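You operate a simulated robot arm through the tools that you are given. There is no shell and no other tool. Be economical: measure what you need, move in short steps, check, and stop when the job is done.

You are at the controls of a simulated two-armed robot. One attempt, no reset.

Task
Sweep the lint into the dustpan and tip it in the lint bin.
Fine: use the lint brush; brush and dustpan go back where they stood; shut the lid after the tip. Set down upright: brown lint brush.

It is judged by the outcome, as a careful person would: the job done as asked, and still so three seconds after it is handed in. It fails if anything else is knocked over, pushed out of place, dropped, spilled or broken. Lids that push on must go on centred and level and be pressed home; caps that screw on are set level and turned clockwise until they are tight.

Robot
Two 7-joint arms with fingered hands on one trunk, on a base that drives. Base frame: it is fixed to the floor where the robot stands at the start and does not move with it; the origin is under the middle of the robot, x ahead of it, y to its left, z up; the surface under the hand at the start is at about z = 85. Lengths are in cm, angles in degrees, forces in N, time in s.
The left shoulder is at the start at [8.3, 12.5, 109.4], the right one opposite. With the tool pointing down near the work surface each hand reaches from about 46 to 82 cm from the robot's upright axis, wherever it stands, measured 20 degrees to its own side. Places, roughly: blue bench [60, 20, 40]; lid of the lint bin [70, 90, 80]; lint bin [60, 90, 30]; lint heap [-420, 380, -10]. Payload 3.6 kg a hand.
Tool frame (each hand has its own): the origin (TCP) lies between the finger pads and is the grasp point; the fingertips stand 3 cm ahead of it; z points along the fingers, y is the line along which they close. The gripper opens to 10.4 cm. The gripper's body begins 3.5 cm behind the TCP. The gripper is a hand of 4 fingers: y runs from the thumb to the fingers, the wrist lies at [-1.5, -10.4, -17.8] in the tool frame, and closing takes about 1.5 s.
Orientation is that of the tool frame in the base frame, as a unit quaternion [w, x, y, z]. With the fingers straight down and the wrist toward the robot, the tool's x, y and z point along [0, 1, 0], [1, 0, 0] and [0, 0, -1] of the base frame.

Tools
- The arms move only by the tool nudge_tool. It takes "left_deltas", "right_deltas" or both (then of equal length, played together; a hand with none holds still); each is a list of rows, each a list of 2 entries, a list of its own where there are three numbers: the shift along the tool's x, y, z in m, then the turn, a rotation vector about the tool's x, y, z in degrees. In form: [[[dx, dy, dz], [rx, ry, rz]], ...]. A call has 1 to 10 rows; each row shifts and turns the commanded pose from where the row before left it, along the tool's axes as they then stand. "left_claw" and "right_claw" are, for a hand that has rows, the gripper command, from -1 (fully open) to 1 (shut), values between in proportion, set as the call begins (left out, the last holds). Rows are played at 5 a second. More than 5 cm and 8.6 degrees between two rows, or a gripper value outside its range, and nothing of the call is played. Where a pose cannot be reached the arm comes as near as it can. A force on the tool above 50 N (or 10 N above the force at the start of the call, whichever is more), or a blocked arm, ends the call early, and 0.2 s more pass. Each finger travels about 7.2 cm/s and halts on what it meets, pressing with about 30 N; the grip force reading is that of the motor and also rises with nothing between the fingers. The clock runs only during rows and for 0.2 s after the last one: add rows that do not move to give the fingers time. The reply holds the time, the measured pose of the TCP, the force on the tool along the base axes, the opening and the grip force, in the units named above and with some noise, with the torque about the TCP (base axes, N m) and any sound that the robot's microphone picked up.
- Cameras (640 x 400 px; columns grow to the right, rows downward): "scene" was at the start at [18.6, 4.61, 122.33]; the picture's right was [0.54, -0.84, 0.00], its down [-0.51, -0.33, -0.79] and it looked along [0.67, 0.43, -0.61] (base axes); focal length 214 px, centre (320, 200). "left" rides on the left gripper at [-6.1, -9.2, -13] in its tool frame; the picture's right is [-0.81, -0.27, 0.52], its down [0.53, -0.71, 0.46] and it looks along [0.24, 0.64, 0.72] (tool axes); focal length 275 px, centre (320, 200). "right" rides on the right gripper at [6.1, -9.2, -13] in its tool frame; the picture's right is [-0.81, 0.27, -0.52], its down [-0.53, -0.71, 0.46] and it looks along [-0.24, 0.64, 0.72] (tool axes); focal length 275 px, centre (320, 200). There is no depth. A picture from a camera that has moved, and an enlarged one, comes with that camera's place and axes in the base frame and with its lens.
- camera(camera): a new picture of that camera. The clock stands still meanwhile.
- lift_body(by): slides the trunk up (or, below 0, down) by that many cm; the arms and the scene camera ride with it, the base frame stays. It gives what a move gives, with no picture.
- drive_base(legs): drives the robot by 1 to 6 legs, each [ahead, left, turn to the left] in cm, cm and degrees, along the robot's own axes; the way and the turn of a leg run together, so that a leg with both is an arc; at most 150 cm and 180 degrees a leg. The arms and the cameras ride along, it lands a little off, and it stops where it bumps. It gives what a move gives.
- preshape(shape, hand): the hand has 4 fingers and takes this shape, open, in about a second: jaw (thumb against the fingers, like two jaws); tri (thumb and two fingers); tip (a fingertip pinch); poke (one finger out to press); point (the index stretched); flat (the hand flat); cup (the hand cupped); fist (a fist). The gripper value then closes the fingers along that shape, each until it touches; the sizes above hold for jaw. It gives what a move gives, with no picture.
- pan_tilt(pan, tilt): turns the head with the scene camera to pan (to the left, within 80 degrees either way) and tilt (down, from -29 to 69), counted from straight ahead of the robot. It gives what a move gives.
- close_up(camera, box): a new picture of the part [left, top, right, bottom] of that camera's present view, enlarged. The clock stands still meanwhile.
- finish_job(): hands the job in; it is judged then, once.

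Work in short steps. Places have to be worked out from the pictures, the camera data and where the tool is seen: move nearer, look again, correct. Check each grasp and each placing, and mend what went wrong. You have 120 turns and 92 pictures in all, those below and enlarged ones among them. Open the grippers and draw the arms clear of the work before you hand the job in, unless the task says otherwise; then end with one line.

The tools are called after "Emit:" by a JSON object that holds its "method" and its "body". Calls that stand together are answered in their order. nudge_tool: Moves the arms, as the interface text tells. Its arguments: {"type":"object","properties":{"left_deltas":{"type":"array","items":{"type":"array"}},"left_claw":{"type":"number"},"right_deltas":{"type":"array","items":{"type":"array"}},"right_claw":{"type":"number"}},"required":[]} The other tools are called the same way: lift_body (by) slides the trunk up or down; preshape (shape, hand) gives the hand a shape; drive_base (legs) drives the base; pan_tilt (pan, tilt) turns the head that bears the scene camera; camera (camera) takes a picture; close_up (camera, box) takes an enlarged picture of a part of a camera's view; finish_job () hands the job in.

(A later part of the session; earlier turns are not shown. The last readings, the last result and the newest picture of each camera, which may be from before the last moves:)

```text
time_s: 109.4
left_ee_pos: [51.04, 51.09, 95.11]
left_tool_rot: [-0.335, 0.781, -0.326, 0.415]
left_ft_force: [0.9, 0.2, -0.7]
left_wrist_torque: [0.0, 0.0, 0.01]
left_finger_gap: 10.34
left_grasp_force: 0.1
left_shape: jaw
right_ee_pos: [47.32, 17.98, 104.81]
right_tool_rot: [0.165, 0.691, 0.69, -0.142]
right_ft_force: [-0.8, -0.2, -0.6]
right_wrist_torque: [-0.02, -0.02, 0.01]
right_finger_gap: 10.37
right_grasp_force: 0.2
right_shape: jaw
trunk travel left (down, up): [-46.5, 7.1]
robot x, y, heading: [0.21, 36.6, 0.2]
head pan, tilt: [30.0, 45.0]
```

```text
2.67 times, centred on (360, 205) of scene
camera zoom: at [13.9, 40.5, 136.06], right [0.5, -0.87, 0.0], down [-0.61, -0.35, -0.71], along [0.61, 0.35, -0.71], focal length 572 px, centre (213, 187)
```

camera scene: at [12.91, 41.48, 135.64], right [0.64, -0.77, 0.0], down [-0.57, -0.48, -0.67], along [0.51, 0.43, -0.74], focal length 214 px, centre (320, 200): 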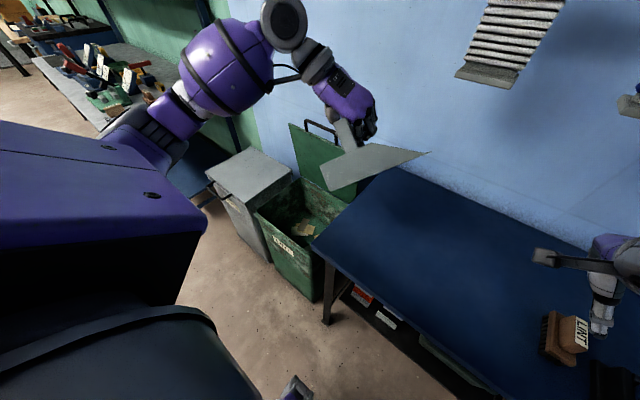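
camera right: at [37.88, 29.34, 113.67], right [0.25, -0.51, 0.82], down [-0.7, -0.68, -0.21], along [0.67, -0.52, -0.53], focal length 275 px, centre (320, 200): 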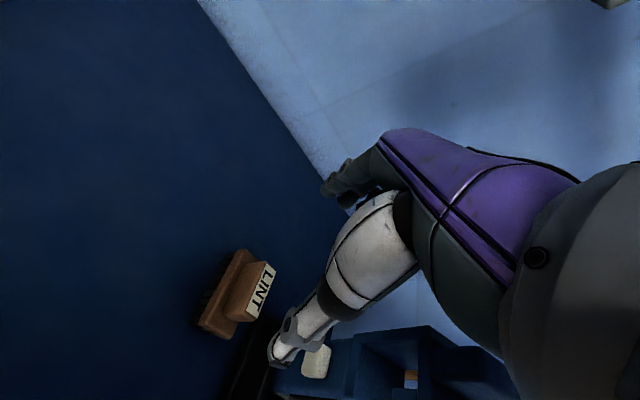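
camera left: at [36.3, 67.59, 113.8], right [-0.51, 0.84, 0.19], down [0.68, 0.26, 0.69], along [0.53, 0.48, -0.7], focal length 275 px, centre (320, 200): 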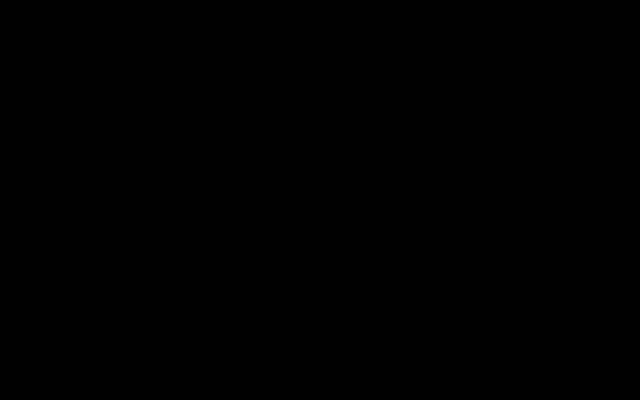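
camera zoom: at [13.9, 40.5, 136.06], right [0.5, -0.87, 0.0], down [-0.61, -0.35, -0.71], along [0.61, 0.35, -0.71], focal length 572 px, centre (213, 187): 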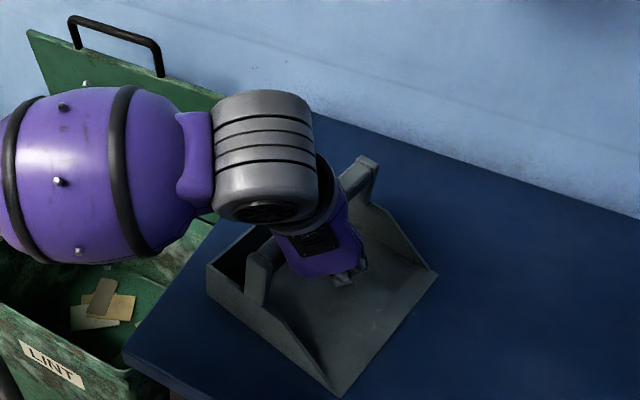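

Opening the fingers nudged the pan by several degrees. I'll withdraw the hand along its finger axis gently, then regrip properly with a vertical hand.

Emit:
{"method": "nudge_tool", "body": {"left_deltas": [[[0, 0, -0.015], [0, 0, 0]], [[0, 0, -0.02], [0, 0, 0]], [[0, 0, -0.025], [0, 0, 0]], [[0, 0, -0.03], [0, 0, 0]], [[0.015, -0.025, -0.02], [0, 0, 0]], [[0.02, -0.03, -0.02], [0, 0, 0]]]}}

Emit:
{"method": "camera", "body": {"camera": "scene"}}

```text
time_s: 110.8
left_ee_pos: [42.89, 48.19, 106.81]
left_tool_rot: [-0.335, 0.781, -0.326, 0.415]
left_ft_force: [0.1, -0.7, -0.4]
left_wrist_torque: [0.02, 0.0, 0.02]
left_finger_gap: 10.39
left_grasp_force: 0.0
left_shape: jaw
right_ee_pos: [47.26, 17.88, 104.79]
right_tool_rot: [0.165, 0.692, 0.689, -0.141]
right_ft_force: [0.2, -0.1, 0.0]
right_wrist_torque: [0.02, -0.03, -0.01]
right_finger_gap: 10.36
right_grasp_force: 0.0
right_shape: jaw
trunk travel left (down, up): [-46.5, 7.1]
robot x, y, heading: [0.53, 36.5, 0.2]
head pan, tilt: [30.0, 45.0]
```

```text
18 pictures are left
camera scene: at [13.91, 40.45, 136.07], right [0.5, -0.87, 0.0], down [-0.61, -0.35, -0.71], along [0.61, 0.35, -0.71], focal length 214 px, centre (320, 200)
```

scene: 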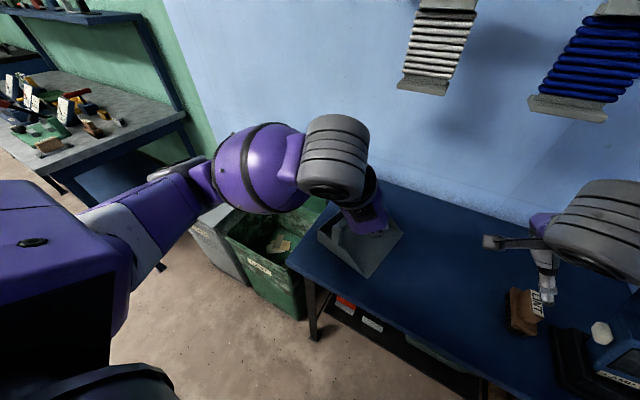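

Withdrawn without disturbing it further. I'll raise the hand and return it to the original grip orientation.

Emit:
{"method": "nudge_tool", "body": {"left_deltas": [[[0.0194, -0.0357, -0.0194], [0, 0, 0]], [[0.0194, -0.0357, -0.0194], [0, 0, 0]], [[0, 0, 0], [-3.87, -3.55, -5.9]], [[0, 0, 0], [-3.87, -3.55, -5.9]], [[0, 0, 0], [-3.87, -3.55, -5.9]], [[0, 0, 0], [-3.87, -3.55, -5.9]], [[0, 0, 0], [-3.87, -3.55, -5.9]], [[0, 0, 0], [-3.87, -3.55, -5.9]], [[0, 0, 0], [-3.87, -3.55, -5.9]], [[0, 0, 0], [-3.87, -3.55, -5.9]]]}}

Emit:
{"method": "close_up", "body": {"camera": "scene", "box": [280, 130, 440, 280]}}

```text
time_s: 113.0
left_ee_pos: [42.53, 48.24, 115.62]
left_tool_rot: [0.001, 0.976, 0.0, 0.217]
left_ft_force: [-0.3, 0.3, 0.8]
left_wrist_torque: [-0.03, -0.02, -0.02]
left_finger_gap: 10.41
left_grasp_force: 0.0
left_shape: jaw
right_ee_pos: [47.21, 18.01, 104.75]
right_tool_rot: [0.166, 0.691, 0.689, -0.142]
right_ft_force: [-0.1, 0.1, 0.6]
right_wrist_torque: [-0.01, 0.0, 0.0]
right_finger_gap: 10.37
right_grasp_force: 0.0
right_shape: jaw
trunk travel left (down, up): [-46.5, 7.1]
robot x, y, heading: [0.05, 36.65, 0.4]
head pan, tilt: [30.0, 45.0]
```

```text
2.67 times, centred on (360, 205) of scene
camera zoom: at [13.9, 40.53, 136.06], right [0.5, -0.87, 0.0], down [-0.61, -0.35, -0.71], along [0.61, 0.35, -0.71], focal length 572 px, centre (213, 187)
```

zoom: 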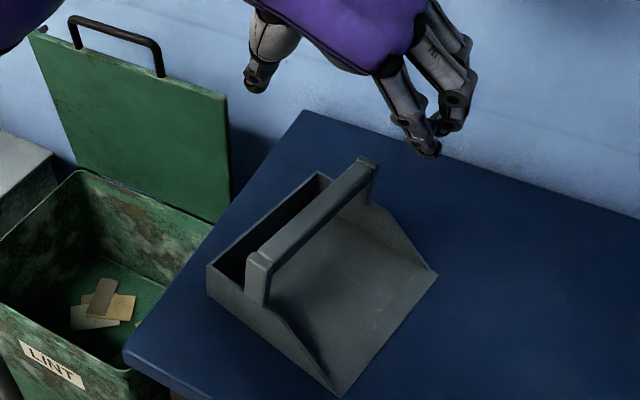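

Clear view: the pan is empty, upright, yawed −12.5° and about 1.4 cm off. I'll move above its bar ([51.7, 50.3]) with matching yaw.

Emit:
{"method": "nudge_tool", "body": {"left_deltas": [[[0.0064, -0.0053, 0.0405], [0, 0, 0]], [[0.0064, -0.0053, 0.0405], [0, 0, 0]], [[0.0064, -0.0053, 0.0405], [0, 0, 0]], [[0.0064, -0.0053, 0.0405], [0, 0, 0]], [[0, 0, 0], [-2.66, 0, 5.66]], [[0, 0, 0], [-2.66, 0, 5.66]], [[-0.0136, 0, 0.029], [0, 0, 0]], [[-0.0136, 0, 0.029], [0, 0, 0]]], "left_claw": -1}}

Emit:
{"method": "close_up", "body": {"camera": "scene", "box": [280, 130, 440, 280]}}

```text
time_s: 114.8
left_ee_pos: [51.88, 50.08, 95.33]
left_tool_rot: [0.023, 0.97, -0.107, 0.217]
left_ft_force: [-1.1, 0.8, -0.2]
left_wrist_torque: [-0.03, 0.02, 0.0]
left_finger_gap: 10.37
left_grasp_force: 0.1
left_shape: jaw
right_ee_pos: [47.19, 18.01, 104.72]
right_tool_rot: [0.166, 0.692, 0.688, -0.142]
right_ft_force: [0.1, 1.1, -0.8]
right_wrist_torque: [-0.01, 0.0, -0.01]
right_finger_gap: 10.35
right_grasp_force: 0.0
right_shape: jaw
trunk travel left (down, up): [-46.5, 7.1]
robot x, y, heading: [-0.12, 36.5, 0.4]
head pan, tilt: [30.0, 45.0]
```

```text
2.67 times, centred on (360, 205) of scene
camera zoom: at [13.91, 40.51, 136.06], right [0.5, -0.87, 0.0], down [-0.61, -0.35, -0.71], along [0.61, 0.35, -0.71], focal length 572 px, centre (213, 187)
```

zoom: 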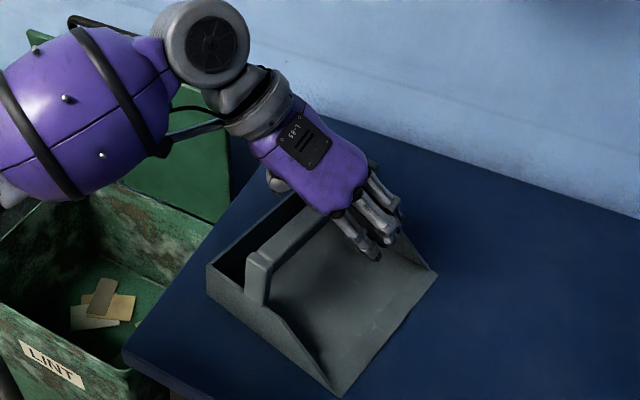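

In place around the bar. I'll close, lift 1.2 cm, rotate +12.5° and shift to home.

Emit:
{"method": "nudge_tool", "body": {"left_deltas": [[[0, 0, 0], [0, 0, 0]], [[0, 0, 0], [0, 0, 0]], [[0, 0, 0], [0, 0, 0]], [[0, 0, 0], [0, 0, 0]], [[0, 0, 0], [0, 0, 0]], [[0, 0, 0], [0, 0, 0]], [[0, 0, 0], [0, 0, 0]], [[0, 0, 0], [0, 0, 0]]], "left_claw": 1}}

Emit:
{"method": "nudge_tool", "body": {"left_deltas": [[[0.0051, 0, -0.0108], [0, 0, 0]], [[0, 0, 0], [2.66, 0, -5.66]], [[0, 0, 0], [2.66, 0, -5.66]], [[-0.0081, -0.0145, -0.0038], [0, 0, 0]], [[0, 0, 0], [0, 0, 0]]]}}

Emit:
{"method": "close_up", "body": {"camera": "scene", "box": [280, 130, 440, 280]}}

```text
time_s: 116.6
left_ee_pos: [51.8, 50.1, 95.36]
left_tool_rot: [0.024, 0.97, -0.106, 0.216]
left_ft_force: [-1.1, 0.3, -0.5]
left_wrist_torque: [0.01, -0.05, -0.03]
left_finger_gap: 1.66
left_grasp_force: 30.3
left_shape: jaw
right_ee_pos: [47.46, 17.96, 104.77]
right_tool_rot: [0.166, 0.691, 0.689, -0.142]
right_ft_force: [-0.6, -0.3, 0.8]
right_wrist_torque: [0.01, 0.0, 0.0]
right_finger_gap: 10.38
right_grasp_force: 0.1
right_shape: jaw
trunk travel left (down, up): [-46.5, 7.1]
robot x, y, heading: [-0.2, 36.38, 0.2]
head pan, tilt: [30.0, 45.0]
```

```text
time_s: 117.8
left_ee_pos: [51.08, 51.59, 96.74]
left_tool_rot: [0.0, 0.976, 0.0, 0.218]
left_ft_force: [0.3, -0.9, -2.0]
left_wrist_torque: [0.06, -0.07, 0.01]
left_finger_gap: 1.72
left_grasp_force: 29.9
left_shape: jaw
right_ee_pos: [47.35, 17.91, 104.8]
right_tool_rot: [0.165, 0.691, 0.689, -0.142]
right_ft_force: [0.7, -0.6, 0.1]
right_wrist_torque: [-0.02, -0.01, -0.01]
right_finger_gap: 10.37
right_grasp_force: 0.2
right_shape: jaw
trunk travel left (down, up): [-46.5, 7.1]
robot x, y, heading: [0.21, 36.71, -0.0]
head pan, tilt: [30.0, 45.0]
```

```text
2.67 times, centred on (360, 205) of scene
camera zoom: at [13.94, 40.47, 136.06], right [0.5, -0.87, 0.0], down [-0.61, -0.35, -0.71], along [0.61, 0.35, -0.71], focal length 572 px, centre (213, 187)
```

zoom: 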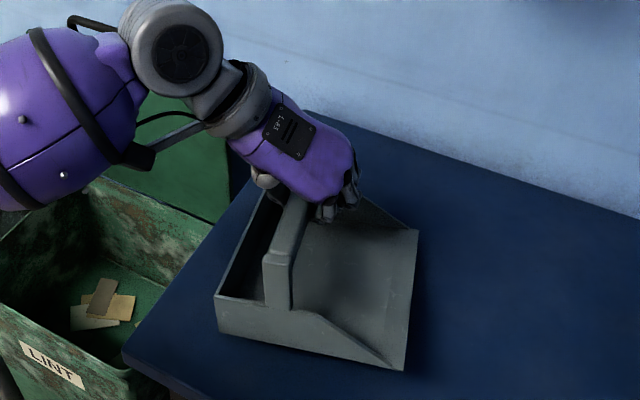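

On lifting, the pan settles about +14° relative to the hand, as it did on the first lift. So I'll yaw the hand −14° to square the pan, then measure.

Emit:
{"method": "nudge_tool", "body": {"left_deltas": [[[0, 0, 0], [-2.98, 0, 6.34]], [[0, 0, 0], [-2.98, 0, 6.34]], [[0, 0, 0], [0, 0, 0]]]}}

Emit:
{"method": "close_up", "body": {"camera": "scene", "box": [280, 130, 440, 280]}}

```text
time_s: 118.6
left_ee_pos: [50.94, 51.8, 96.71]
left_tool_rot: [0.027, 0.969, -0.12, 0.216]
left_ft_force: [1.1, -0.3, -1.1]
left_wrist_torque: [0.0, -0.06, 0.01]
left_finger_gap: 1.7
left_grasp_force: 30.3
left_shape: jaw
right_ee_pos: [47.21, 17.92, 104.9]
right_tool_rot: [0.165, 0.691, 0.689, -0.142]
right_ft_force: [-0.1, -0.9, -0.1]
right_wrist_torque: [-0.04, 0.02, 0.01]
right_finger_gap: 10.39
right_grasp_force: 0.1
right_shape: jaw
trunk travel left (down, up): [-46.5, 7.1]
robot x, y, heading: [0.06, 36.76, -0.0]
head pan, tilt: [30.0, 45.0]
```

```text
2.67 times, centred on (360, 205) of scene
camera zoom: at [13.9, 40.51, 136.06], right [0.5, -0.87, 0.0], down [-0.61, -0.35, -0.71], along [0.61, 0.35, -0.71], focal length 572 px, centre (213, 187)
```

zoom: 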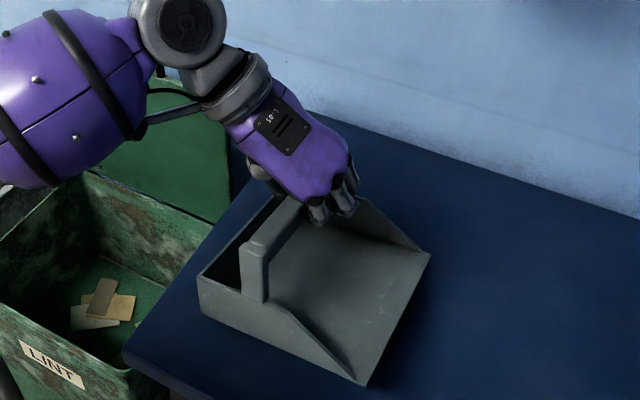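

The pan is now square. I'll shift +0.4, +1.0 cm, lower to contact and release.

Emit:
{"method": "nudge_tool", "body": {"left_deltas": [[[0.0013, -0.0107, 0.0006], [0, 0, 0]], [[-0.0025, 0, 0.0054], [0, 0, 0]], [[-0.0013, 0, 0.0027], [0, 0, 0]], [[-0.0013, 0, 0.0027], [0, 0, 0]], [[0, 0, 0], [0, 0, 0]]]}}

Emit:
{"method": "nudge_tool", "body": {"left_deltas": [[[0, 0, 0], [0, 0, 0]], [[0, 0, 0], [0, 0, 0]], [[0, 0, 0], [0, 0, 0]], [[0, 0, 0], [0, 0, 0]], [[0, 0, 0], [0, 0, 0]], [[0, 0, 0], [0, 0, 0]], [[0.0085, 0, -0.0181], [0, 0, 0]], [[0.017, 0, -0.0362], [0, 0, 0]], [[0.017, 0, -0.0362], [0, 0, 0]]], "left_claw": -1}}

Emit:
{"method": "close_up", "body": {"camera": "scene", "box": [280, 130, 440, 280]}}

```text
time_s: 119.8
left_ee_pos: [51.4, 52.79, 95.57]
left_tool_rot: [0.026, 0.969, -0.119, 0.215]
left_ft_force: [-1.1, -1.2, 1.3]
left_wrist_torque: [0.07, -0.27, -0.06]
left_finger_gap: 1.77
left_grasp_force: 29.9
left_shape: jaw
right_ee_pos: [47.33, 17.88, 104.77]
right_tool_rot: [0.166, 0.691, 0.689, -0.141]
right_ft_force: [-0.3, 0.5, 0.3]
right_wrist_torque: [-0.05, -0.02, -0.01]
right_finger_gap: 10.37
right_grasp_force: 0.0
right_shape: jaw
trunk travel left (down, up): [-46.5, 7.1]
robot x, y, heading: [0.03, 36.11, -0.0]
head pan, tilt: [30.0, 45.0]
```

```text
time_s: 121.8
left_ee_pos: [51.43, 52.75, 105.47]
left_tool_rot: [0.027, 0.969, -0.119, 0.215]
left_ft_force: [-0.3, 0.2, -0.2]
left_wrist_torque: [0.0, -0.04, -0.01]
left_finger_gap: 10.36
left_grasp_force: 0.0
left_shape: jaw
right_ee_pos: [47.23, 17.99, 104.83]
right_tool_rot: [0.166, 0.692, 0.689, -0.141]
right_ft_force: [-0.4, -0.7, -0.3]
right_wrist_torque: [0.02, 0.01, 0.04]
right_finger_gap: 10.38
right_grasp_force: 0.1
right_shape: jaw
trunk travel left (down, up): [-46.5, 7.1]
robot x, y, heading: [-0.26, 36.25, -0.0]
head pan, tilt: [30.0, 45.0]
```

```text
2.67 times, centred on (360, 205) of scene
camera zoom: at [13.89, 40.48, 136.07], right [0.5, -0.87, 0.0], down [-0.61, -0.35, -0.71], along [0.61, 0.35, -0.71], focal length 572 px, centre (213, 187)
```

zoom: 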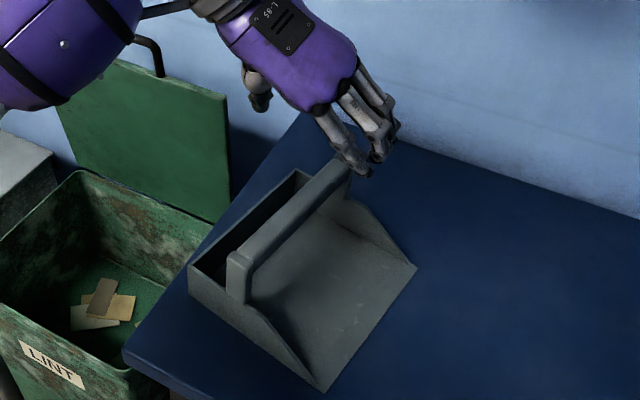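

Released, and the pan rests at the hand's yaw (−10.4°), so the apparent twist is only the hanging posture. I'll regrip and slide it on the bench without lifting: rotate +10.4° and shift to home.

Emit:
{"method": "nudge_tool", "body": {"left_deltas": [[[-0.0021, 0.0042, -0.001], [1.53, 0, -3.26]], [[-0.0142, 0, 0.0302], [0, 0, 0]], [[-0.0142, 0, 0.0302], [0, 0, 0]], [[-0.0142, 0, 0.0302], [0, 0, 0]]]}}

Emit:
{"method": "nudge_tool", "body": {"left_deltas": [[[0, 0, 0], [0, 0, 0]], [[0, 0, 0], [0, 0, 0]], [[0, 0, 0], [0, 0, 0]], [[0, 0, 0], [0, 0, 0]], [[0, 0, 0], [0, 0, 0]], [[0, 0, 0], [0, 0, 0]], [[0, 0, 0], [0, 0, 0]], [[0, 0, 0], [0, 0, 0]]], "left_claw": 1}}

Emit:
{"method": "nudge_tool", "body": {"left_deltas": [[[0, 0, 0], [2.21, 0, -4.71]], [[0, 0, 0], [2.21, 0, -4.71]], [[-0.0023, 0.007, -0.0011], [0, 0, 0]], [[0, 0, 0], [0, 0, 0]]]}}

Emit:
{"method": "close_up", "body": {"camera": "scene", "box": [280, 130, 440, 280]}}

```text
time_s: 122.8
left_ee_pos: [51.04, 52.45, 95.88]
left_tool_rot: [0.02, 0.972, -0.088, 0.216]
left_ft_force: [-0.1, 0.4, -0.7]
left_wrist_torque: [-0.02, 0.02, 0.0]
left_finger_gap: 10.35
left_grasp_force: 0.1
left_shape: jaw
right_ee_pos: [47.42, 17.95, 104.77]
right_tool_rot: [0.165, 0.691, 0.689, -0.142]
right_ft_force: [0.2, -0.1, -1.2]
right_wrist_torque: [-0.02, -0.01, -0.01]
right_finger_gap: 10.38
right_grasp_force: 0.0
right_shape: jaw
trunk travel left (down, up): [-46.5, 7.1]
robot x, y, heading: [0.06, 37.06, 0.1]
head pan, tilt: [30.0, 45.0]
```

```text
time_s: 124.6
left_ee_pos: [51.12, 52.47, 95.77]
left_tool_rot: [0.02, 0.972, -0.088, 0.216]
left_ft_force: [-0.6, -1.0, -0.4]
left_wrist_torque: [0.09, 0.0, -0.02]
left_finger_gap: 1.69
left_grasp_force: 30.5
left_shape: jaw
right_ee_pos: [47.32, 18.12, 104.78]
right_tool_rot: [0.166, 0.691, 0.69, -0.142]
right_ft_force: [0.7, 0.2, 0.5]
right_wrist_torque: [-0.01, 0.04, 0.0]
right_finger_gap: 10.38
right_grasp_force: 0.1
right_shape: jaw
trunk travel left (down, up): [-46.5, 7.1]
robot x, y, heading: [-0.08, 36.7, -0.1]
head pan, tilt: [30.0, 45.0]
```

```text
time_s: 125.6
left_ee_pos: [51.01, 51.63, 95.8]
left_tool_rot: [0.0, 0.976, 0.0, 0.219]
left_ft_force: [1.5, 1.9, 7.5]
left_wrist_torque: [0.14, -0.06, -0.01]
left_finger_gap: 1.69
left_grasp_force: 30.0
left_shape: jaw
right_ee_pos: [47.25, 17.99, 104.81]
right_tool_rot: [0.166, 0.691, 0.689, -0.141]
right_ft_force: [-0.2, 0.2, 0.1]
right_wrist_torque: [0.0, -0.01, -0.02]
right_finger_gap: 10.39
right_grasp_force: 0.0
right_shape: jaw
trunk travel left (down, up): [-46.5, 7.1]
robot x, y, heading: [-0.08, 36.37, 0.1]
head pan, tilt: [30.0, 45.0]
```

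```text
2.67 times, centred on (360, 205) of scene
camera zoom: at [13.87, 40.52, 136.08], right [0.5, -0.87, 0.0], down [-0.61, -0.35, -0.71], along [0.61, 0.35, -0.71], focal length 572 px, centre (213, 187)
```

zoom: 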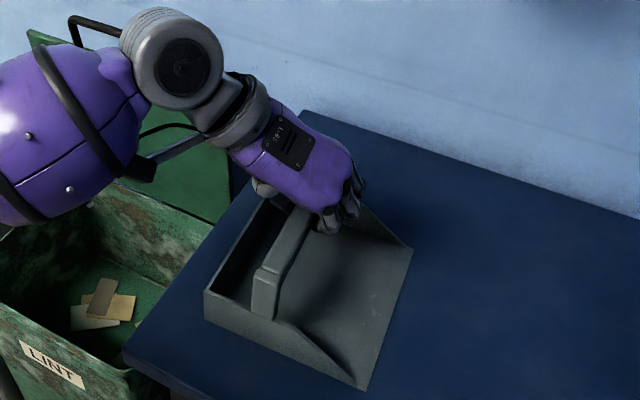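

The pan now matches its original picture within about half a centimetre. Release and rise.

Emit:
{"method": "nudge_tool", "body": {"left_deltas": [[[0, 0, 0], [0, 0, 0]], [[0, 0, 0], [0, 0, 0]], [[0, 0, 0], [0, 0, 0]], [[0, 0, 0], [0, 0, 0]], [[0, 0, 0], [0, 0, 0]], [[0, 0, 0], [0, 0, 0]], [[0.0085, 0, -0.0181], [0, 0, 0]], [[0.017, 0, -0.0362], [0, 0, 0]], [[0.017, 0, -0.0362], [0, 0, 0]], [[0.017, 0, -0.0362], [0, 0, 0]]], "left_claw": -1}}

Emit:
{"method": "close_up", "body": {"camera": "scene", "box": [280, 130, 440, 280]}}

```text
time_s: 127.8
left_ee_pos: [50.62, 51.84, 109.87]
left_tool_rot: [-0.001, 0.976, 0.0, 0.216]
left_ft_force: [-0.4, 0.1, 0.8]
left_wrist_torque: [0.04, 0.01, 0.0]
left_finger_gap: 10.38
left_grasp_force: 0.0
left_shape: jaw
right_ee_pos: [47.4, 17.91, 104.76]
right_tool_rot: [0.165, 0.692, 0.689, -0.142]
right_ft_force: [-0.7, 0.0, 0.0]
right_wrist_torque: [-0.02, 0.02, -0.01]
right_finger_gap: 10.38
right_grasp_force: 0.0
right_shape: jaw
trunk travel left (down, up): [-46.5, 7.1]
robot x, y, heading: [-0.03, 36.57, 0.1]
head pan, tilt: [30.0, 45.0]
```

```text
2.67 times, centred on (360, 205) of scene
camera zoom: at [13.9, 40.47, 136.06], right [0.5, -0.87, 0.0], down [-0.61, -0.35, -0.71], along [0.61, 0.35, -0.71], focal length 572 px, centre (213, 187)
```

zoom: 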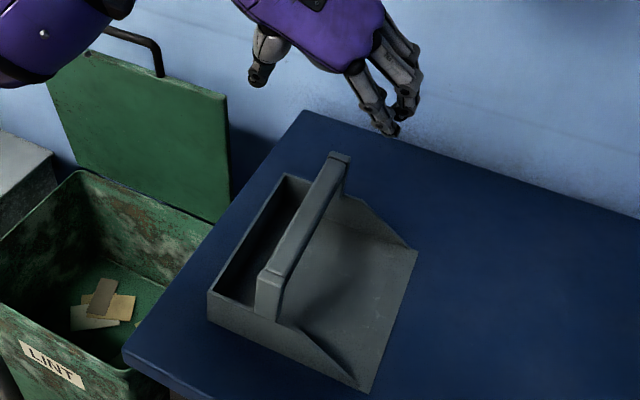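

The pan is back within about 0.7 cm. Next is the lid: I'll raise the left hand and turn it to the natural yaw, so it can take the lid handle (bar along y) between thumb and fingers.

Emit:
{"method": "nudge_tool", "body": {"left_deltas": [[[0.0205, 0, -0.0435], [0, 0, 0]], [[0.0205, 0, -0.0435], [0, 0, 0]], [[0, 0, 0], [1.78, -1.78, -8.04]], [[0, 0, 0], [1.78, -1.78, -8.04]], [[0, 0, 0], [1.78, -1.78, -8.04]], [[0, 0, 0], [1.78, -1.78, -8.04]], [[0, 0, 0], [1.78, -1.78, -8.04]], [[0, 0, 0], [1.78, -1.78, -8.04]], [[0, 0, 0], [1.78, -1.78, -8.04]], [[0, 0, 0], [1.78, -1.78, -8.04]]]}}

Emit:
{"method": "nudge_tool", "body": {"left_deltas": [[[0, 0, 0], [1.78, -1.78, -8.04]], [[0, 0, 0], [1.78, -1.78, -8.04]], [[0, 0, 0], [1.78, -1.78, -8.04]]]}}

Emit:
{"method": "drive_base", "body": {"legs": [[-11, 0, 0]]}}

```text
time_s: 130.0
left_ee_pos: [50.83, 51.64, 119.15]
left_tool_rot: [0.001, 0.837, 0.543, 0.065]
left_ft_force: [-0.8, -1.3, 0.1]
left_wrist_torque: [0.04, 0.0, -0.01]
left_finger_gap: 10.36
left_grasp_force: 0.0
left_shape: jaw
right_ee_pos: [47.3, 17.98, 104.72]
right_tool_rot: [0.166, 0.691, 0.689, -0.142]
right_ft_force: [0.8, 0.2, 0.2]
right_wrist_torque: [0.0, 0.02, 0.0]
right_finger_gap: 10.35
right_grasp_force: 0.1
right_shape: jaw
trunk travel left (down, up): [-46.5, 7.1]
robot x, y, heading: [-0.01, 36.29, 0.2]
head pan, tilt: [30.0, 45.0]
```

```text
time_s: 130.8
left_ee_pos: [50.66, 51.79, 119.16]
left_tool_rot: [0.001, 0.706, 0.708, 0.001]
left_ft_force: [0.0, 0.1, -0.3]
left_wrist_torque: [0.02, -0.03, -0.01]
left_finger_gap: 10.38
left_grasp_force: 0.0
left_shape: jaw
right_ee_pos: [47.3, 17.9, 104.81]
right_tool_rot: [0.166, 0.692, 0.689, -0.141]
right_ft_force: [0.0, -0.4, -0.2]
right_wrist_torque: [-0.01, -0.01, 0.0]
right_finger_gap: 10.36
right_grasp_force: 0.1
right_shape: jaw
trunk travel left (down, up): [-46.5, 7.1]
robot x, y, heading: [0.46, 36.36, 0.1]
head pan, tilt: [30.0, 45.0]
```

```text
time_s: 132.0
left_ee_pos: [39.7, 51.65, 119.23]
left_tool_rot: [0.001, 0.708, 0.706, 0.001]
left_ft_force: [-0.2, -0.1, -0.7]
left_wrist_torque: [-0.03, -0.01, 0.0]
left_finger_gap: 10.37
left_grasp_force: 0.2
left_shape: jaw
right_ee_pos: [36.24, 18.03, 104.81]
right_tool_rot: [0.166, 0.691, 0.689, -0.141]
right_ft_force: [-0.3, 0.1, -0.5]
right_wrist_torque: [-0.05, -0.02, 0.03]
right_finger_gap: 10.34
right_grasp_force: 0.0
right_shape: jaw
trunk travel left (down, up): [-46.5, 7.1]
robot x, y, heading: [-11.06, 36.75, -0.1]
head pan, tilt: [30.0, 45.0]
```

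Backing up works. I'll drive left to face the bin and look into it and at the lid.

Emit:
{"method": "drive_base", "body": {"legs": [[0, 18, 0]]}}

Emit:
{"method": "pan_tilt", "body": {"pan": 22, "tilt": 45}}

Emit:
{"method": "camera", "body": {"camera": "scene"}}

```text
time_s: 134.2
left_ee_pos: [39.66, 69.57, 119.17]
left_tool_rot: [0.001, 0.706, 0.708, 0.0]
left_ft_force: [0.0, -0.2, 0.4]
left_wrist_torque: [0.01, -0.01, 0.01]
left_finger_gap: 10.38
left_grasp_force: 0.0
left_shape: jaw
right_ee_pos: [36.21, 35.76, 104.82]
right_tool_rot: [0.165, 0.69, 0.69, -0.142]
right_ft_force: [0.0, -1.0, -0.3]
right_wrist_torque: [0.0, 0.0, -0.03]
right_finger_gap: 10.39
right_grasp_force: 0.1
right_shape: jaw
trunk travel left (down, up): [-46.5, 7.1]
robot x, y, heading: [-11.17, 53.94, -0.4]
head pan, tilt: [30.0, 45.0]
```

```text
time_s: 134.9
left_ee_pos: [39.77, 69.54, 119.1]
left_tool_rot: [0.0, 0.706, 0.708, 0.001]
left_ft_force: [0.6, -0.4, 0.4]
left_wrist_torque: [-0.02, 0.0, 0.0]
left_finger_gap: 10.38
left_grasp_force: 0.1
left_shape: jaw
right_ee_pos: [36.23, 35.81, 104.84]
right_tool_rot: [0.166, 0.69, 0.69, -0.141]
right_ft_force: [0.5, 1.1, 0.1]
right_wrist_torque: [-0.02, 0.04, -0.02]
right_finger_gap: 10.38
right_grasp_force: 0.1
right_shape: jaw
trunk travel left (down, up): [-46.5, 7.1]
robot x, y, heading: [-11.0, 54.43, 0.3]
head pan, tilt: [22.0, 45.0]
```

```text
10 pictures are left
camera scene: at [3.32, 57.19, 136.06], right [0.38, -0.93, 0.0], down [-0.65, -0.27, -0.71], along [0.65, 0.27, -0.71], focal length 214 px, centre (320, 200)
```

scene: 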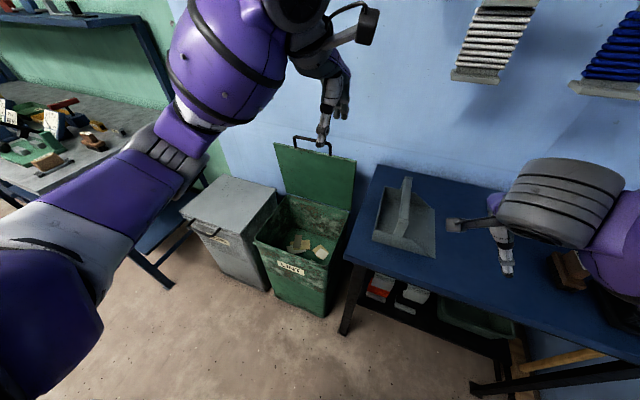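

I'll zoom into the bin to confirm the lint is in it and locate the handle.

Emit:
{"method": "close_up", "body": {"camera": "scene", "box": [240, 110, 400, 290]}}

```text
2.22 times, centred on (320, 200) of scene
camera zoom: at [3.32, 57.19, 136.06], right [0.38, -0.93, 0.0], down [-0.65, -0.27, -0.71], along [0.65, 0.27, -0.71], focal length 477 px, centre (320, 200)
```

zoom: 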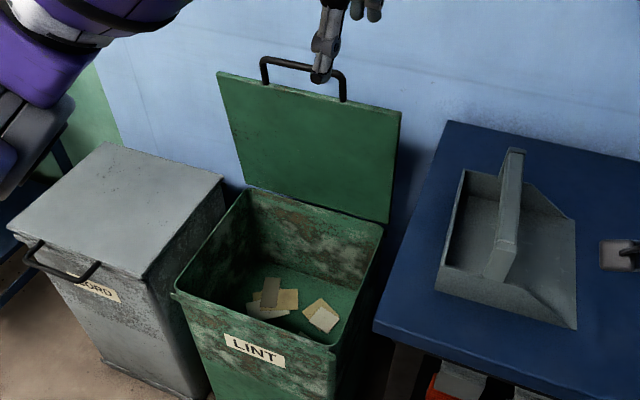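

I can't see the lint in the visible part of the bin; the near part is hidden by the front wall. I'll drive forward, raise the trunk, and look more steeply.

Emit:
{"method": "lift_body", "body": {"by": 6.5}}

Emit:
{"method": "drive_base", "body": {"legs": [[15, 0, 0]]}}

Emit:
{"method": "pan_tilt", "body": {"pan": 28, "tilt": 65}}

Emit:
{"method": "close_up", "body": {"camera": "scene", "box": [190, 80, 450, 320]}}

```text
time_s: 135.9
left_ee_pos: [39.78, 69.61, 125.53]
left_tool_rot: [-0.001, 0.707, 0.707, -0.001]
left_ft_force: [-0.7, -0.6, -0.5]
left_wrist_torque: [0.01, 0.0, 0.03]
left_finger_gap: 10.36
left_grasp_force: 0.1
left_shape: jaw
right_ee_pos: [36.28, 35.78, 111.11]
right_tool_rot: [0.164, 0.689, 0.691, -0.143]
right_ft_force: [-0.3, 0.7, -0.6]
right_wrist_torque: [-0.01, -0.01, 0.02]
right_finger_gap: 10.38
right_grasp_force: 0.1
right_shape: jaw
trunk travel left (down, up): [-53.0, 0.6]
robot x, y, heading: [-11.01, 54.06, 0.2]
head pan, tilt: [22.0, 45.0]
```

```text
time_s: 137.3
left_ee_pos: [54.24, 69.71, 125.62]
left_tool_rot: [0.001, 0.706, 0.709, 0.001]
left_ft_force: [1.0, 0.3, 0.4]
left_wrist_torque: [-0.02, -0.02, 0.01]
left_finger_gap: 10.37
left_grasp_force: 0.0
left_shape: jaw
right_ee_pos: [51.07, 36.0, 111.39]
right_tool_rot: [0.167, 0.69, 0.69, -0.141]
right_ft_force: [-0.4, -0.5, -0.1]
right_wrist_torque: [0.01, -0.02, 0.01]
right_finger_gap: 10.38
right_grasp_force: 0.1
right_shape: jaw
trunk travel left (down, up): [-53.0, 0.6]
robot x, y, heading: [3.68, 54.01, 0.5]
head pan, tilt: [22.0, 45.0]
```

```text
time_s: 138.1
left_ee_pos: [54.31, 69.77, 125.64]
left_tool_rot: [0.0, 0.706, 0.709, 0.0]
left_ft_force: [-0.4, -1.0, -0.9]
left_wrist_torque: [0.02, 0.0, -0.01]
left_finger_gap: 10.37
left_grasp_force: 0.0
left_shape: jaw
right_ee_pos: [51.0, 35.89, 111.34]
right_tool_rot: [0.166, 0.69, 0.69, -0.14]
right_ft_force: [-0.2, -0.3, 0.8]
right_wrist_torque: [0.01, 0.01, -0.01]
right_finger_gap: 10.37
right_grasp_force: 0.1
right_shape: jaw
trunk travel left (down, up): [-53.0, 0.6]
robot x, y, heading: [3.86, 54.33, 0.1]
head pan, tilt: [28.0, 65.0]
```

```text
1.67 times, centred on (320, 200) of scene
camera zoom: at [9.93, 57.02, 140.76], right [0.47, -0.88, 0.0], down [-0.8, -0.43, -0.42], along [0.37, 0.2, -0.91], focal length 358 px, centre (320, 200)
```

zoom: 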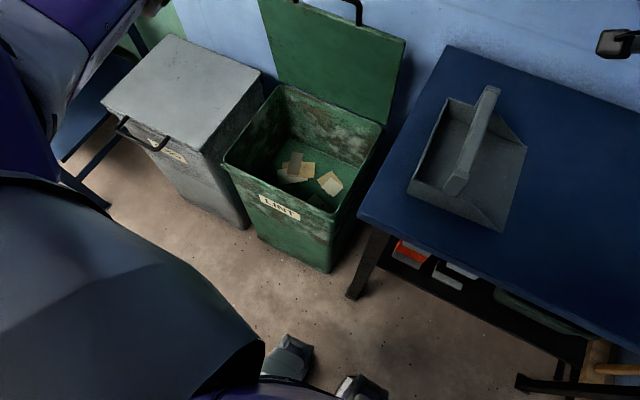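

I'll zoom tightly into the bin from here.

Emit:
{"method": "close_up", "body": {"camera": "scene", "box": [262, 128, 362, 212]}}

```text
4.76 times, centred on (312, 170) of scene
camera zoom: at [9.93, 57.02, 140.76], right [0.47, -0.88, 0.0], down [-0.8, -0.43, -0.42], along [0.37, 0.2, -0.91], focal length 1021 px, centre (358, 343)
```

zoom: 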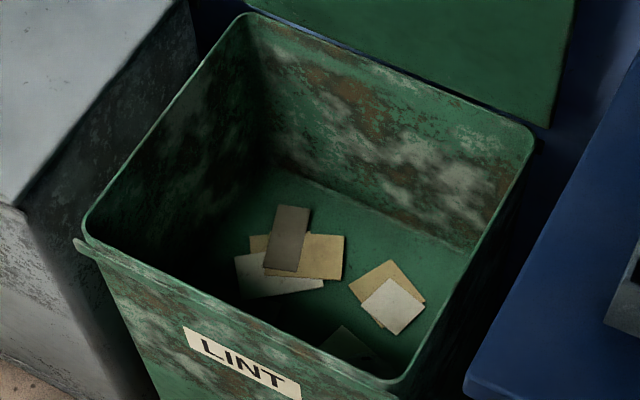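

The lint may lie in the hidden front part of the bin. The left hand camera worked in this natural pose at the start, so I'll move it above the bin and look straight down.

Emit:
{"method": "nudge_tool", "body": {"left_deltas": [[[0.043, -0.007, 0], [0, 0, 0]], [[0.043, -0.007, 0], [0, 0, 0]], [[0.043, -0.007, 0], [0, 0, 0]]]}}

Emit:
{"method": "camera", "body": {"camera": "left"}}

```text
time_s: 138.9
left_ee_pos: [51.64, 82.75, 125.62]
left_tool_rot: [0.001, 0.706, 0.708, 0.001]
left_ft_force: [-0.2, 0.6, -0.2]
left_wrist_torque: [-0.01, 0.0, 0.0]
left_finger_gap: 10.36
left_grasp_force: 0.0
left_shape: jaw
right_ee_pos: [50.97, 35.87, 111.23]
right_tool_rot: [0.166, 0.69, 0.691, -0.141]
right_ft_force: [0.1, -0.6, 0.1]
right_wrist_torque: [0.01, 0.0, -0.03]
right_finger_gap: 10.38
right_grasp_force: 0.0
right_shape: jaw
trunk travel left (down, up): [-53.0, 0.6]
robot x, y, heading: [3.8, 54.08, 0.2]
head pan, tilt: [28.0, 65.0]
```

```text
6 pictures are left
camera left: at [42.49, 76.46, 138.58], right [-0.27, -0.81, -0.52], down [-0.71, 0.53, -0.46], along [0.65, 0.25, -0.72], focal length 275 px, centre (320, 200)
```

left: 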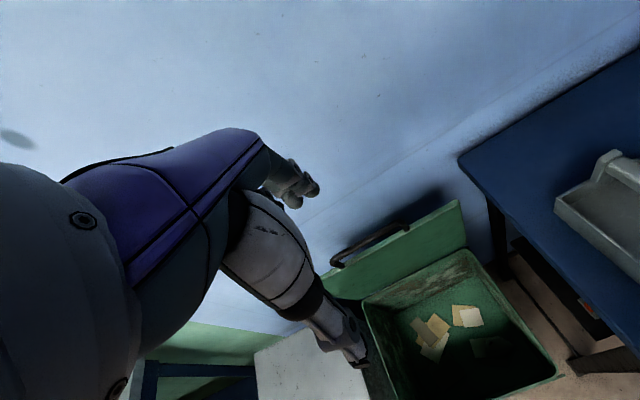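

This view sees the whole bottom. Enlarging the bin.

Emit:
{"method": "close_up", "body": {"camera": "left", "box": [360, 250, 580, 400]}}

```text
2.67 times, centred on (470, 325) of left
camera zoom: at [42.49, 76.46, 138.58], right [-0.27, -0.81, -0.52], down [-0.71, 0.53, -0.46], along [0.65, 0.25, -0.72], focal length 734 px, centre (-80, -133)
```

zoom: 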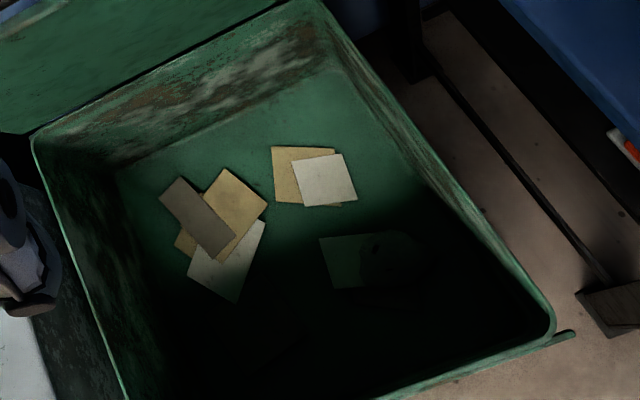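

A lump lies in the shaded part of the bin by the papers, so I take it the lint is in. By two-view triangulation the rim is at z about 59, the hinge at x about 70.5, and the lid handle bar near x 64, y 78–94, z 98. I'll back off and bring the left hand above the handle.

Emit:
{"method": "drive_base", "body": {"legs": [[-10, 4, 0]]}}

Emit:
{"method": "nudge_tool", "body": {"left_deltas": [[[0, 0.045, 0], [0, 0, 0]], [[0, 0.045, 0], [0, 0, 0]], [[0, 0.045, 0], [0, 0, 0]], [[0, 0.045, 0], [0, 0, 0]], [[0, 0.042, 0], [0, 0, 0]], [[0, 0, 0.045], [0, 0, 0]], [[0, 0, 0.045], [0, 0, 0]], [[0, 0, 0.045], [0, 0, 0]]], "left_claw": -1}}

Emit:
{"method": "pan_tilt", "body": {"pan": 25, "tilt": 35}}

Emit:
{"method": "close_up", "body": {"camera": "scene", "box": [220, 100, 420, 250]}}

```text
time_s: 140.1
left_ee_pos: [41.75, 86.41, 125.56]
left_tool_rot: [0.0, 0.706, 0.709, 0.001]
left_ft_force: [0.2, 0.3, 0.1]
left_wrist_torque: [0.0, -0.01, 0.04]
left_finger_gap: 10.37
left_grasp_force: 0.0
left_shape: jaw
right_ee_pos: [41.02, 39.76, 111.33]
right_tool_rot: [0.166, 0.689, 0.691, -0.141]
right_ft_force: [-0.6, 0.7, 0.1]
right_wrist_torque: [0.04, 0.0, -0.01]
right_finger_gap: 10.36
right_grasp_force: 0.0
right_shape: jaw
trunk travel left (down, up): [-53.0, 0.6]
robot x, y, heading: [-6.15, 58.25, 0.5]
head pan, tilt: [28.0, 65.0]
```

```text
time_s: 141.9
left_ee_pos: [63.1, 86.26, 111.96]
left_tool_rot: [0.001, 0.705, 0.709, 0.001]
left_ft_force: [0.4, 0.5, 1.2]
left_wrist_torque: [-0.01, 0.01, 0.0]
left_finger_gap: 10.39
left_grasp_force: 0.0
left_shape: jaw
left hand out of reach, approached as far as the arm can: row 5
right_ee_pos: [40.95, 39.86, 111.27]
right_tool_rot: [0.166, 0.689, 0.691, -0.141]
right_ft_force: [0.4, -0.4, -0.1]
right_wrist_torque: [0.0, -0.06, -0.04]
right_finger_gap: 10.38
right_grasp_force: 0.1
right_shape: jaw
trunk travel left (down, up): [-53.0, 0.6]
robot x, y, heading: [-6.22, 57.73, 0.3]
head pan, tilt: [28.0, 65.0]
```

```text
time_s: 142.8
left_ee_pos: [63.12, 86.28, 112.09]
left_tool_rot: [0.0, 0.705, 0.709, 0.001]
left_ft_force: [0.3, -0.5, 0.6]
left_wrist_torque: [0.03, 0.01, -0.01]
left_finger_gap: 10.39
left_grasp_force: 0.1
left_shape: jaw
right_ee_pos: [41.0, 39.72, 111.34]
right_tool_rot: [0.166, 0.689, 0.691, -0.141]
right_ft_force: [0.4, 0.3, 0.1]
right_wrist_torque: [0.0, 0.03, -0.04]
right_finger_gap: 10.36
right_grasp_force: 0.0
right_shape: jaw
trunk travel left (down, up): [-53.0, 0.6]
robot x, y, heading: [-6.41, 58.21, 0.3]
head pan, tilt: [25.0, 35.0]
```

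```text
2.67 times, centred on (320, 175) of scene
camera zoom: at [2.57, 61.71, 144.73], right [0.43, -0.9, 0.0], down [-0.52, -0.25, -0.82], along [0.74, 0.35, -0.57], focal length 572 px, centre (320, 267)
```

zoom: 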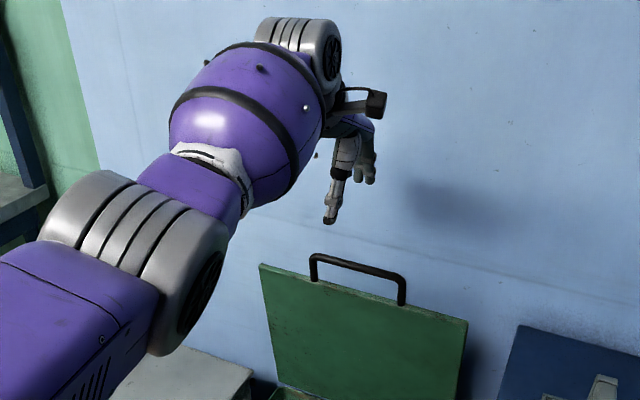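

The projections agree: the bar is at about x 64, y 85, z 99. I'll lower around it and close loosely.

Emit:
{"method": "nudge_tool", "body": {"left_deltas": [[[-0.012, 0.005, 0.04], [0, 0, 0]], [[0, 0, 0.04], [0, 0, 0]], [[0, 0, 0.035], [0, 0, 0]], [[0, 0, 0.018], [0, 0, 0]]]}}

Emit:
{"method": "nudge_tool", "body": {"left_deltas": [[[0, 0, 0], [0, 0, 0]], [[0, 0, 0], [0, 0, 0]], [[0, 0, 0], [0, 0, 0]], [[0, 0, 0], [0, 0, 0]], [[0, 0, 0], [0, 0, 0]], [[0, 0, 0], [0, 0, 0]]], "left_claw": 0.55}}

```text
time_s: 143.8
left_ee_pos: [62.72, 84.75, 98.65]
left_tool_rot: [0.001, 0.705, 0.709, 0.001]
left_ft_force: [-0.2, -0.1, -0.4]
left_wrist_torque: [-0.03, 0.01, 0.02]
left_finger_gap: 10.36
left_grasp_force: 0.1
left_shape: jaw
left hand out of reach, approached as far as the arm can: row 4
right_ee_pos: [40.95, 39.77, 111.28]
right_tool_rot: [0.166, 0.689, 0.691, -0.141]
right_ft_force: [0.2, 0.4, -0.4]
right_wrist_torque: [0.02, 0.01, -0.02]
right_finger_gap: 10.35
right_grasp_force: 0.0
right_shape: jaw
trunk travel left (down, up): [-53.0, 0.6]
robot x, y, heading: [-6.2, 58.08, 0.5]
head pan, tilt: [25.0, 35.0]
```

```text
time_s: 145.2
left_ee_pos: [62.82, 84.54, 98.74]
left_tool_rot: [0.001, 0.705, 0.709, 0.001]
left_ft_force: [1.4, 0.1, -3.7]
left_wrist_torque: [-0.05, 0.07, -0.05]
left_finger_gap: 2.35
left_grasp_force: 0.1
left_shape: jaw
right_ee_pos: [40.95, 39.77, 111.26]
right_tool_rot: [0.166, 0.689, 0.691, -0.141]
right_ft_force: [0.5, -0.5, -0.5]
right_wrist_torque: [0.0, -0.01, 0.01]
right_finger_gap: 10.38
right_grasp_force: 0.1
right_shape: jaw
trunk travel left (down, up): [-53.0, 0.6]
robot x, y, heading: [-6.04, 58.1, 0.2]
head pan, tilt: [25.0, 35.0]
```

The handle is captured (small contact force). I'll pull along the hinge arc, first about 10°.

Emit:
{"method": "nudge_tool", "body": {"left_deltas": [[[0, -0.034, 0.008], [0, 0, 0]], [[0, -0.034, 0.01], [0, 0, 0]]]}}

Emit:
{"method": "nudge_tool", "body": {"left_deltas": [[[0, -0.032, 0.014], [0, 0, 0]], [[0, -0.032, 0.016], [0, 0, 0]]]}}

Emit:
{"method": "camera", "body": {"camera": "scene"}}

```text
time_s: 145.8
left_ee_pos: [55.78, 84.91, 96.81]
left_tool_rot: [-0.002, 0.705, 0.709, -0.001]
left_ft_force: [2.5, -0.7, -9.4]
left_wrist_torque: [-0.11, 0.16, -0.07]
left_finger_gap: 2.36
left_grasp_force: 0.0
left_shape: jaw
right_ee_pos: [40.96, 39.68, 111.16]
right_tool_rot: [0.166, 0.69, 0.691, -0.141]
right_ft_force: [-0.6, 1.3, 0.2]
right_wrist_torque: [-0.03, 0.02, 0.02]
right_finger_gap: 10.39
right_grasp_force: 0.2
right_shape: jaw
trunk travel left (down, up): [-53.0, 0.6]
robot x, y, heading: [-6.4, 58.08, 0.6]
head pan, tilt: [25.0, 35.0]
```

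```text
time_s: 146.4
left_ee_pos: [49.63, 84.79, 93.77]
left_tool_rot: [-0.001, 0.705, 0.709, -0.001]
left_ft_force: [5.0, 3.9, -10.0]
left_wrist_torque: [-0.05, 0.09, 0.03]
left_finger_gap: 2.39
left_grasp_force: 0.1
left_shape: jaw
right_ee_pos: [41.21, 39.86, 111.19]
right_tool_rot: [0.166, 0.689, 0.691, -0.142]
right_ft_force: [-1.1, -0.9, -0.8]
right_wrist_torque: [0.04, -0.02, 0.0]
right_finger_gap: 10.34
right_grasp_force: 0.1
right_shape: jaw
trunk travel left (down, up): [-53.0, 0.6]
robot x, y, heading: [-6.34, 57.84, 0.2]
head pan, tilt: [25.0, 35.0]
```

```text
3 pictures are left
camera scene: at [2.74, 61.83, 144.72], right [0.43, -0.9, 0.0], down [-0.52, -0.25, -0.82], along [0.74, 0.35, -0.57], focal length 214 px, centre (320, 200)
```

scene: 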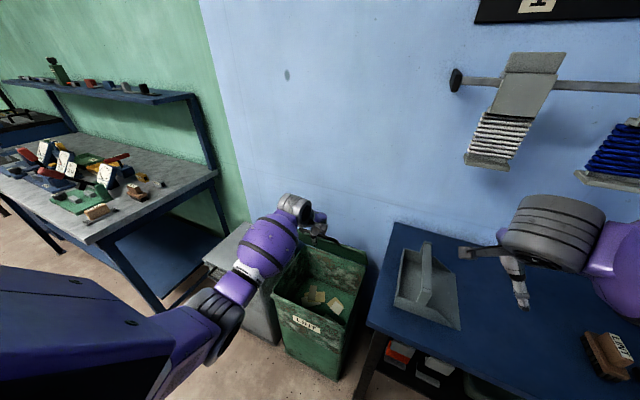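

The lid is following, its weight resting on the hand. I'll continue the arc to about 60°.

Emit:
{"method": "nudge_tool", "body": {"left_deltas": [[[0, -0.0295, 0.0185], [0, 0, 0]], [[0, -0.028, 0.0215], [0, 0, 0]], [[0, -0.0265, 0.024], [0, 0, 0]], [[0, -0.0235, 0.026], [0, 0, 0]]]}}

Emit:
{"method": "nudge_tool", "body": {"left_deltas": [[[0, -0.021, 0.028], [0, 0, 0]], [[0, -0.019, 0.029], [0, 0, 0]]]}}

```text
time_s: 147.4
left_ee_pos: [39.27, 84.82, 85.02]
left_tool_rot: [0.002, 0.705, 0.709, 0.001]
left_ft_force: [17.6, -0.3, -13.5]
left_wrist_torque: [-0.13, -0.05, -0.22]
left_finger_gap: 2.61
left_grasp_force: 0.2
left_shape: jaw
right_ee_pos: [41.33, 39.76, 111.14]
right_tool_rot: [0.165, 0.69, 0.69, -0.142]
right_ft_force: [0.0, 0.3, 0.4]
right_wrist_torque: [0.03, 0.01, 0.01]
right_finger_gap: 10.37
right_grasp_force: 0.1
right_shape: jaw
trunk travel left (down, up): [-53.0, 0.6]
robot x, y, heading: [-6.18, 57.65, -0.0]
head pan, tilt: [25.0, 35.0]
```

```text
time_s: 148.0
left_ee_pos: [35.2, 84.76, 79.35]
left_tool_rot: [0.003, 0.706, 0.708, 0.002]
left_ft_force: [30.6, -1.8, -13.6]
left_wrist_torque: [-0.12, -0.24, -0.39]
left_finger_gap: 4.08
left_grasp_force: 0.0
left_shape: jaw
right_ee_pos: [41.33, 39.71, 111.19]
right_tool_rot: [0.165, 0.69, 0.691, -0.143]
right_ft_force: [0.5, -0.1, -0.2]
right_wrist_torque: [0.01, 0.02, 0.03]
right_finger_gap: 10.38
right_grasp_force: 0.1
right_shape: jaw
trunk travel left (down, up): [-53.0, 0.6]
robot x, y, heading: [-6.23, 57.67, 0.2]
head pan, tilt: [25.0, 35.0]
```

The sideways force is rising, so the true arc radius is a bit smaller. I'll ease +x 2 cm and continue mostly downward.

Emit:
{"method": "nudge_tool", "body": {"left_deltas": [[[0, 0.02, 0.005], [0, 0, 0]], [[0, -0.012, 0.03], [0, 0, 0]], [[0, -0.012, 0.03], [0, 0, 0]]]}}

```text
time_s: 148.8
left_ee_pos: [34.63, 84.79, 72.66]
left_tool_rot: [0.001, 0.706, 0.709, 0.001]
left_ft_force: [3.9, 1.1, -0.9]
left_wrist_torque: [-0.02, -0.03, -0.02]
left_finger_gap: 2.41
left_grasp_force: 0.2
left_shape: jaw
right_ee_pos: [40.98, 39.83, 111.19]
right_tool_rot: [0.166, 0.69, 0.691, -0.141]
right_ft_force: [0.6, 0.0, -0.6]
right_wrist_torque: [0.0, 0.01, -0.01]
right_finger_gap: 10.33
right_grasp_force: 0.0
right_shape: jaw
trunk travel left (down, up): [-53.0, 0.6]
robot x, y, heading: [-6.49, 57.77, 0.1]
head pan, tilt: [25.0, 35.0]
```

Force is small again. I'll continue down in two more steps and check.

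Emit:
{"method": "nudge_tool", "body": {"left_deltas": [[[0, -0.006, 0.028], [0, 0, 0]], [[0, -0.006, 0.028], [0, 0, 0]], [[0, -0.002, 0.025], [0, 0, 0]]]}}

Emit:
{"method": "camera", "body": {"camera": "scene"}}

```text
time_s: 149.6
left_ee_pos: [33.48, 84.69, 64.63]
left_tool_rot: [0.001, 0.705, 0.709, 0.0]
left_ft_force: [5.4, 1.1, 1.4]
left_wrist_torque: [0.05, -0.11, -0.07]
left_finger_gap: 2.43
left_grasp_force: 0.1
left_shape: jaw
right_ee_pos: [41.07, 39.73, 111.22]
right_tool_rot: [0.166, 0.689, 0.691, -0.141]
right_ft_force: [-0.1, -0.2, 0.4]
right_wrist_torque: [0.01, 0.0, 0.02]
right_finger_gap: 10.37
right_grasp_force: 0.0
right_shape: jaw
trunk travel left (down, up): [-53.0, 0.6]
robot x, y, heading: [-6.25, 58.15, 0.4]
head pan, tilt: [25.0, 35.0]
```

```text
2 pictures are left
camera scene: at [2.64, 61.71, 144.74], right [0.43, -0.9, 0.0], down [-0.52, -0.24, -0.82], along [0.74, 0.35, -0.57], focal length 214 px, centre (320, 200)
```

scene: 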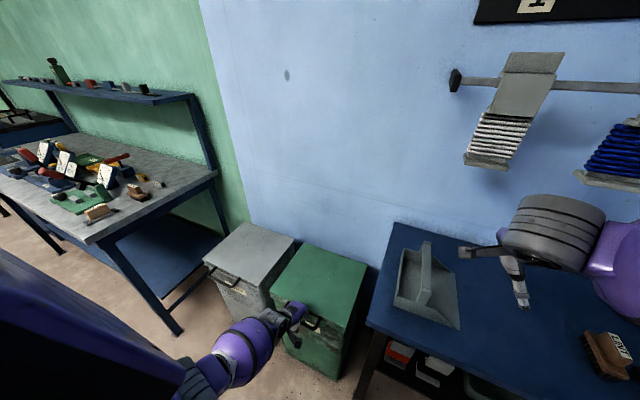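

The lid looks shut. I'll press down slightly to make sure, then open a little and rise straight up.

Emit:
{"method": "nudge_tool", "body": {"left_deltas": [[[0, 0, 0.01], [0, 0, 0]], [[0, 0, 0.01], [0, 0, 0]], [[0, 0, 0.01], [0, 0, 0]]]}}

Emit:
{"method": "nudge_tool", "body": {"left_deltas": [[[0, 0, 0], [0, 0, 0]], [[0, 0, 0], [0, 0, 0]], [[0, 0, 0], [0, 0, 0]], [[0, 0, -0.01], [0, 0, 0]], [[0, 0, -0.02], [0, 0, 0]], [[0, 0, -0.03], [0, 0, 0]]], "left_claw": 0}}

```text
time_s: 150.4
left_ee_pos: [33.07, 84.91, 61.71]
left_tool_rot: [0.001, 0.705, 0.709, 0.001]
left_ft_force: [0.5, -0.2, -0.1]
left_wrist_torque: [0.0, 0.0, 0.0]
left_finger_gap: 2.35
left_grasp_force: 0.0
left_shape: jaw
right_ee_pos: [41.12, 39.7, 111.4]
right_tool_rot: [0.166, 0.689, 0.691, -0.142]
right_ft_force: [-0.1, -0.9, -0.3]
right_wrist_torque: [0.0, -0.04, 0.01]
right_finger_gap: 10.35
right_grasp_force: 0.1
right_shape: jaw
trunk travel left (down, up): [-53.0, 0.6]
robot x, y, heading: [-6.41, 58.12, 0.5]
head pan, tilt: [25.0, 35.0]
```

```text
time_s: 151.8
left_ee_pos: [32.74, 84.93, 67.96]
left_tool_rot: [0.0, 0.705, 0.709, 0.001]
left_ft_force: [0.3, 0.3, 0.2]
left_wrist_torque: [-0.01, -0.01, 0.01]
left_finger_gap: 5.18
left_grasp_force: 0.1
left_shape: jaw
right_ee_pos: [41.04, 39.77, 111.36]
right_tool_rot: [0.167, 0.689, 0.691, -0.141]
right_ft_force: [0.1, 0.1, -0.3]
right_wrist_torque: [-0.04, 0.01, -0.03]
right_finger_gap: 10.39
right_grasp_force: 0.1
right_shape: jaw
trunk travel left (down, up): [-53.0, 0.6]
robot x, y, heading: [-6.45, 57.84, 0.1]
head pan, tilt: [25.0, 35.0]
```

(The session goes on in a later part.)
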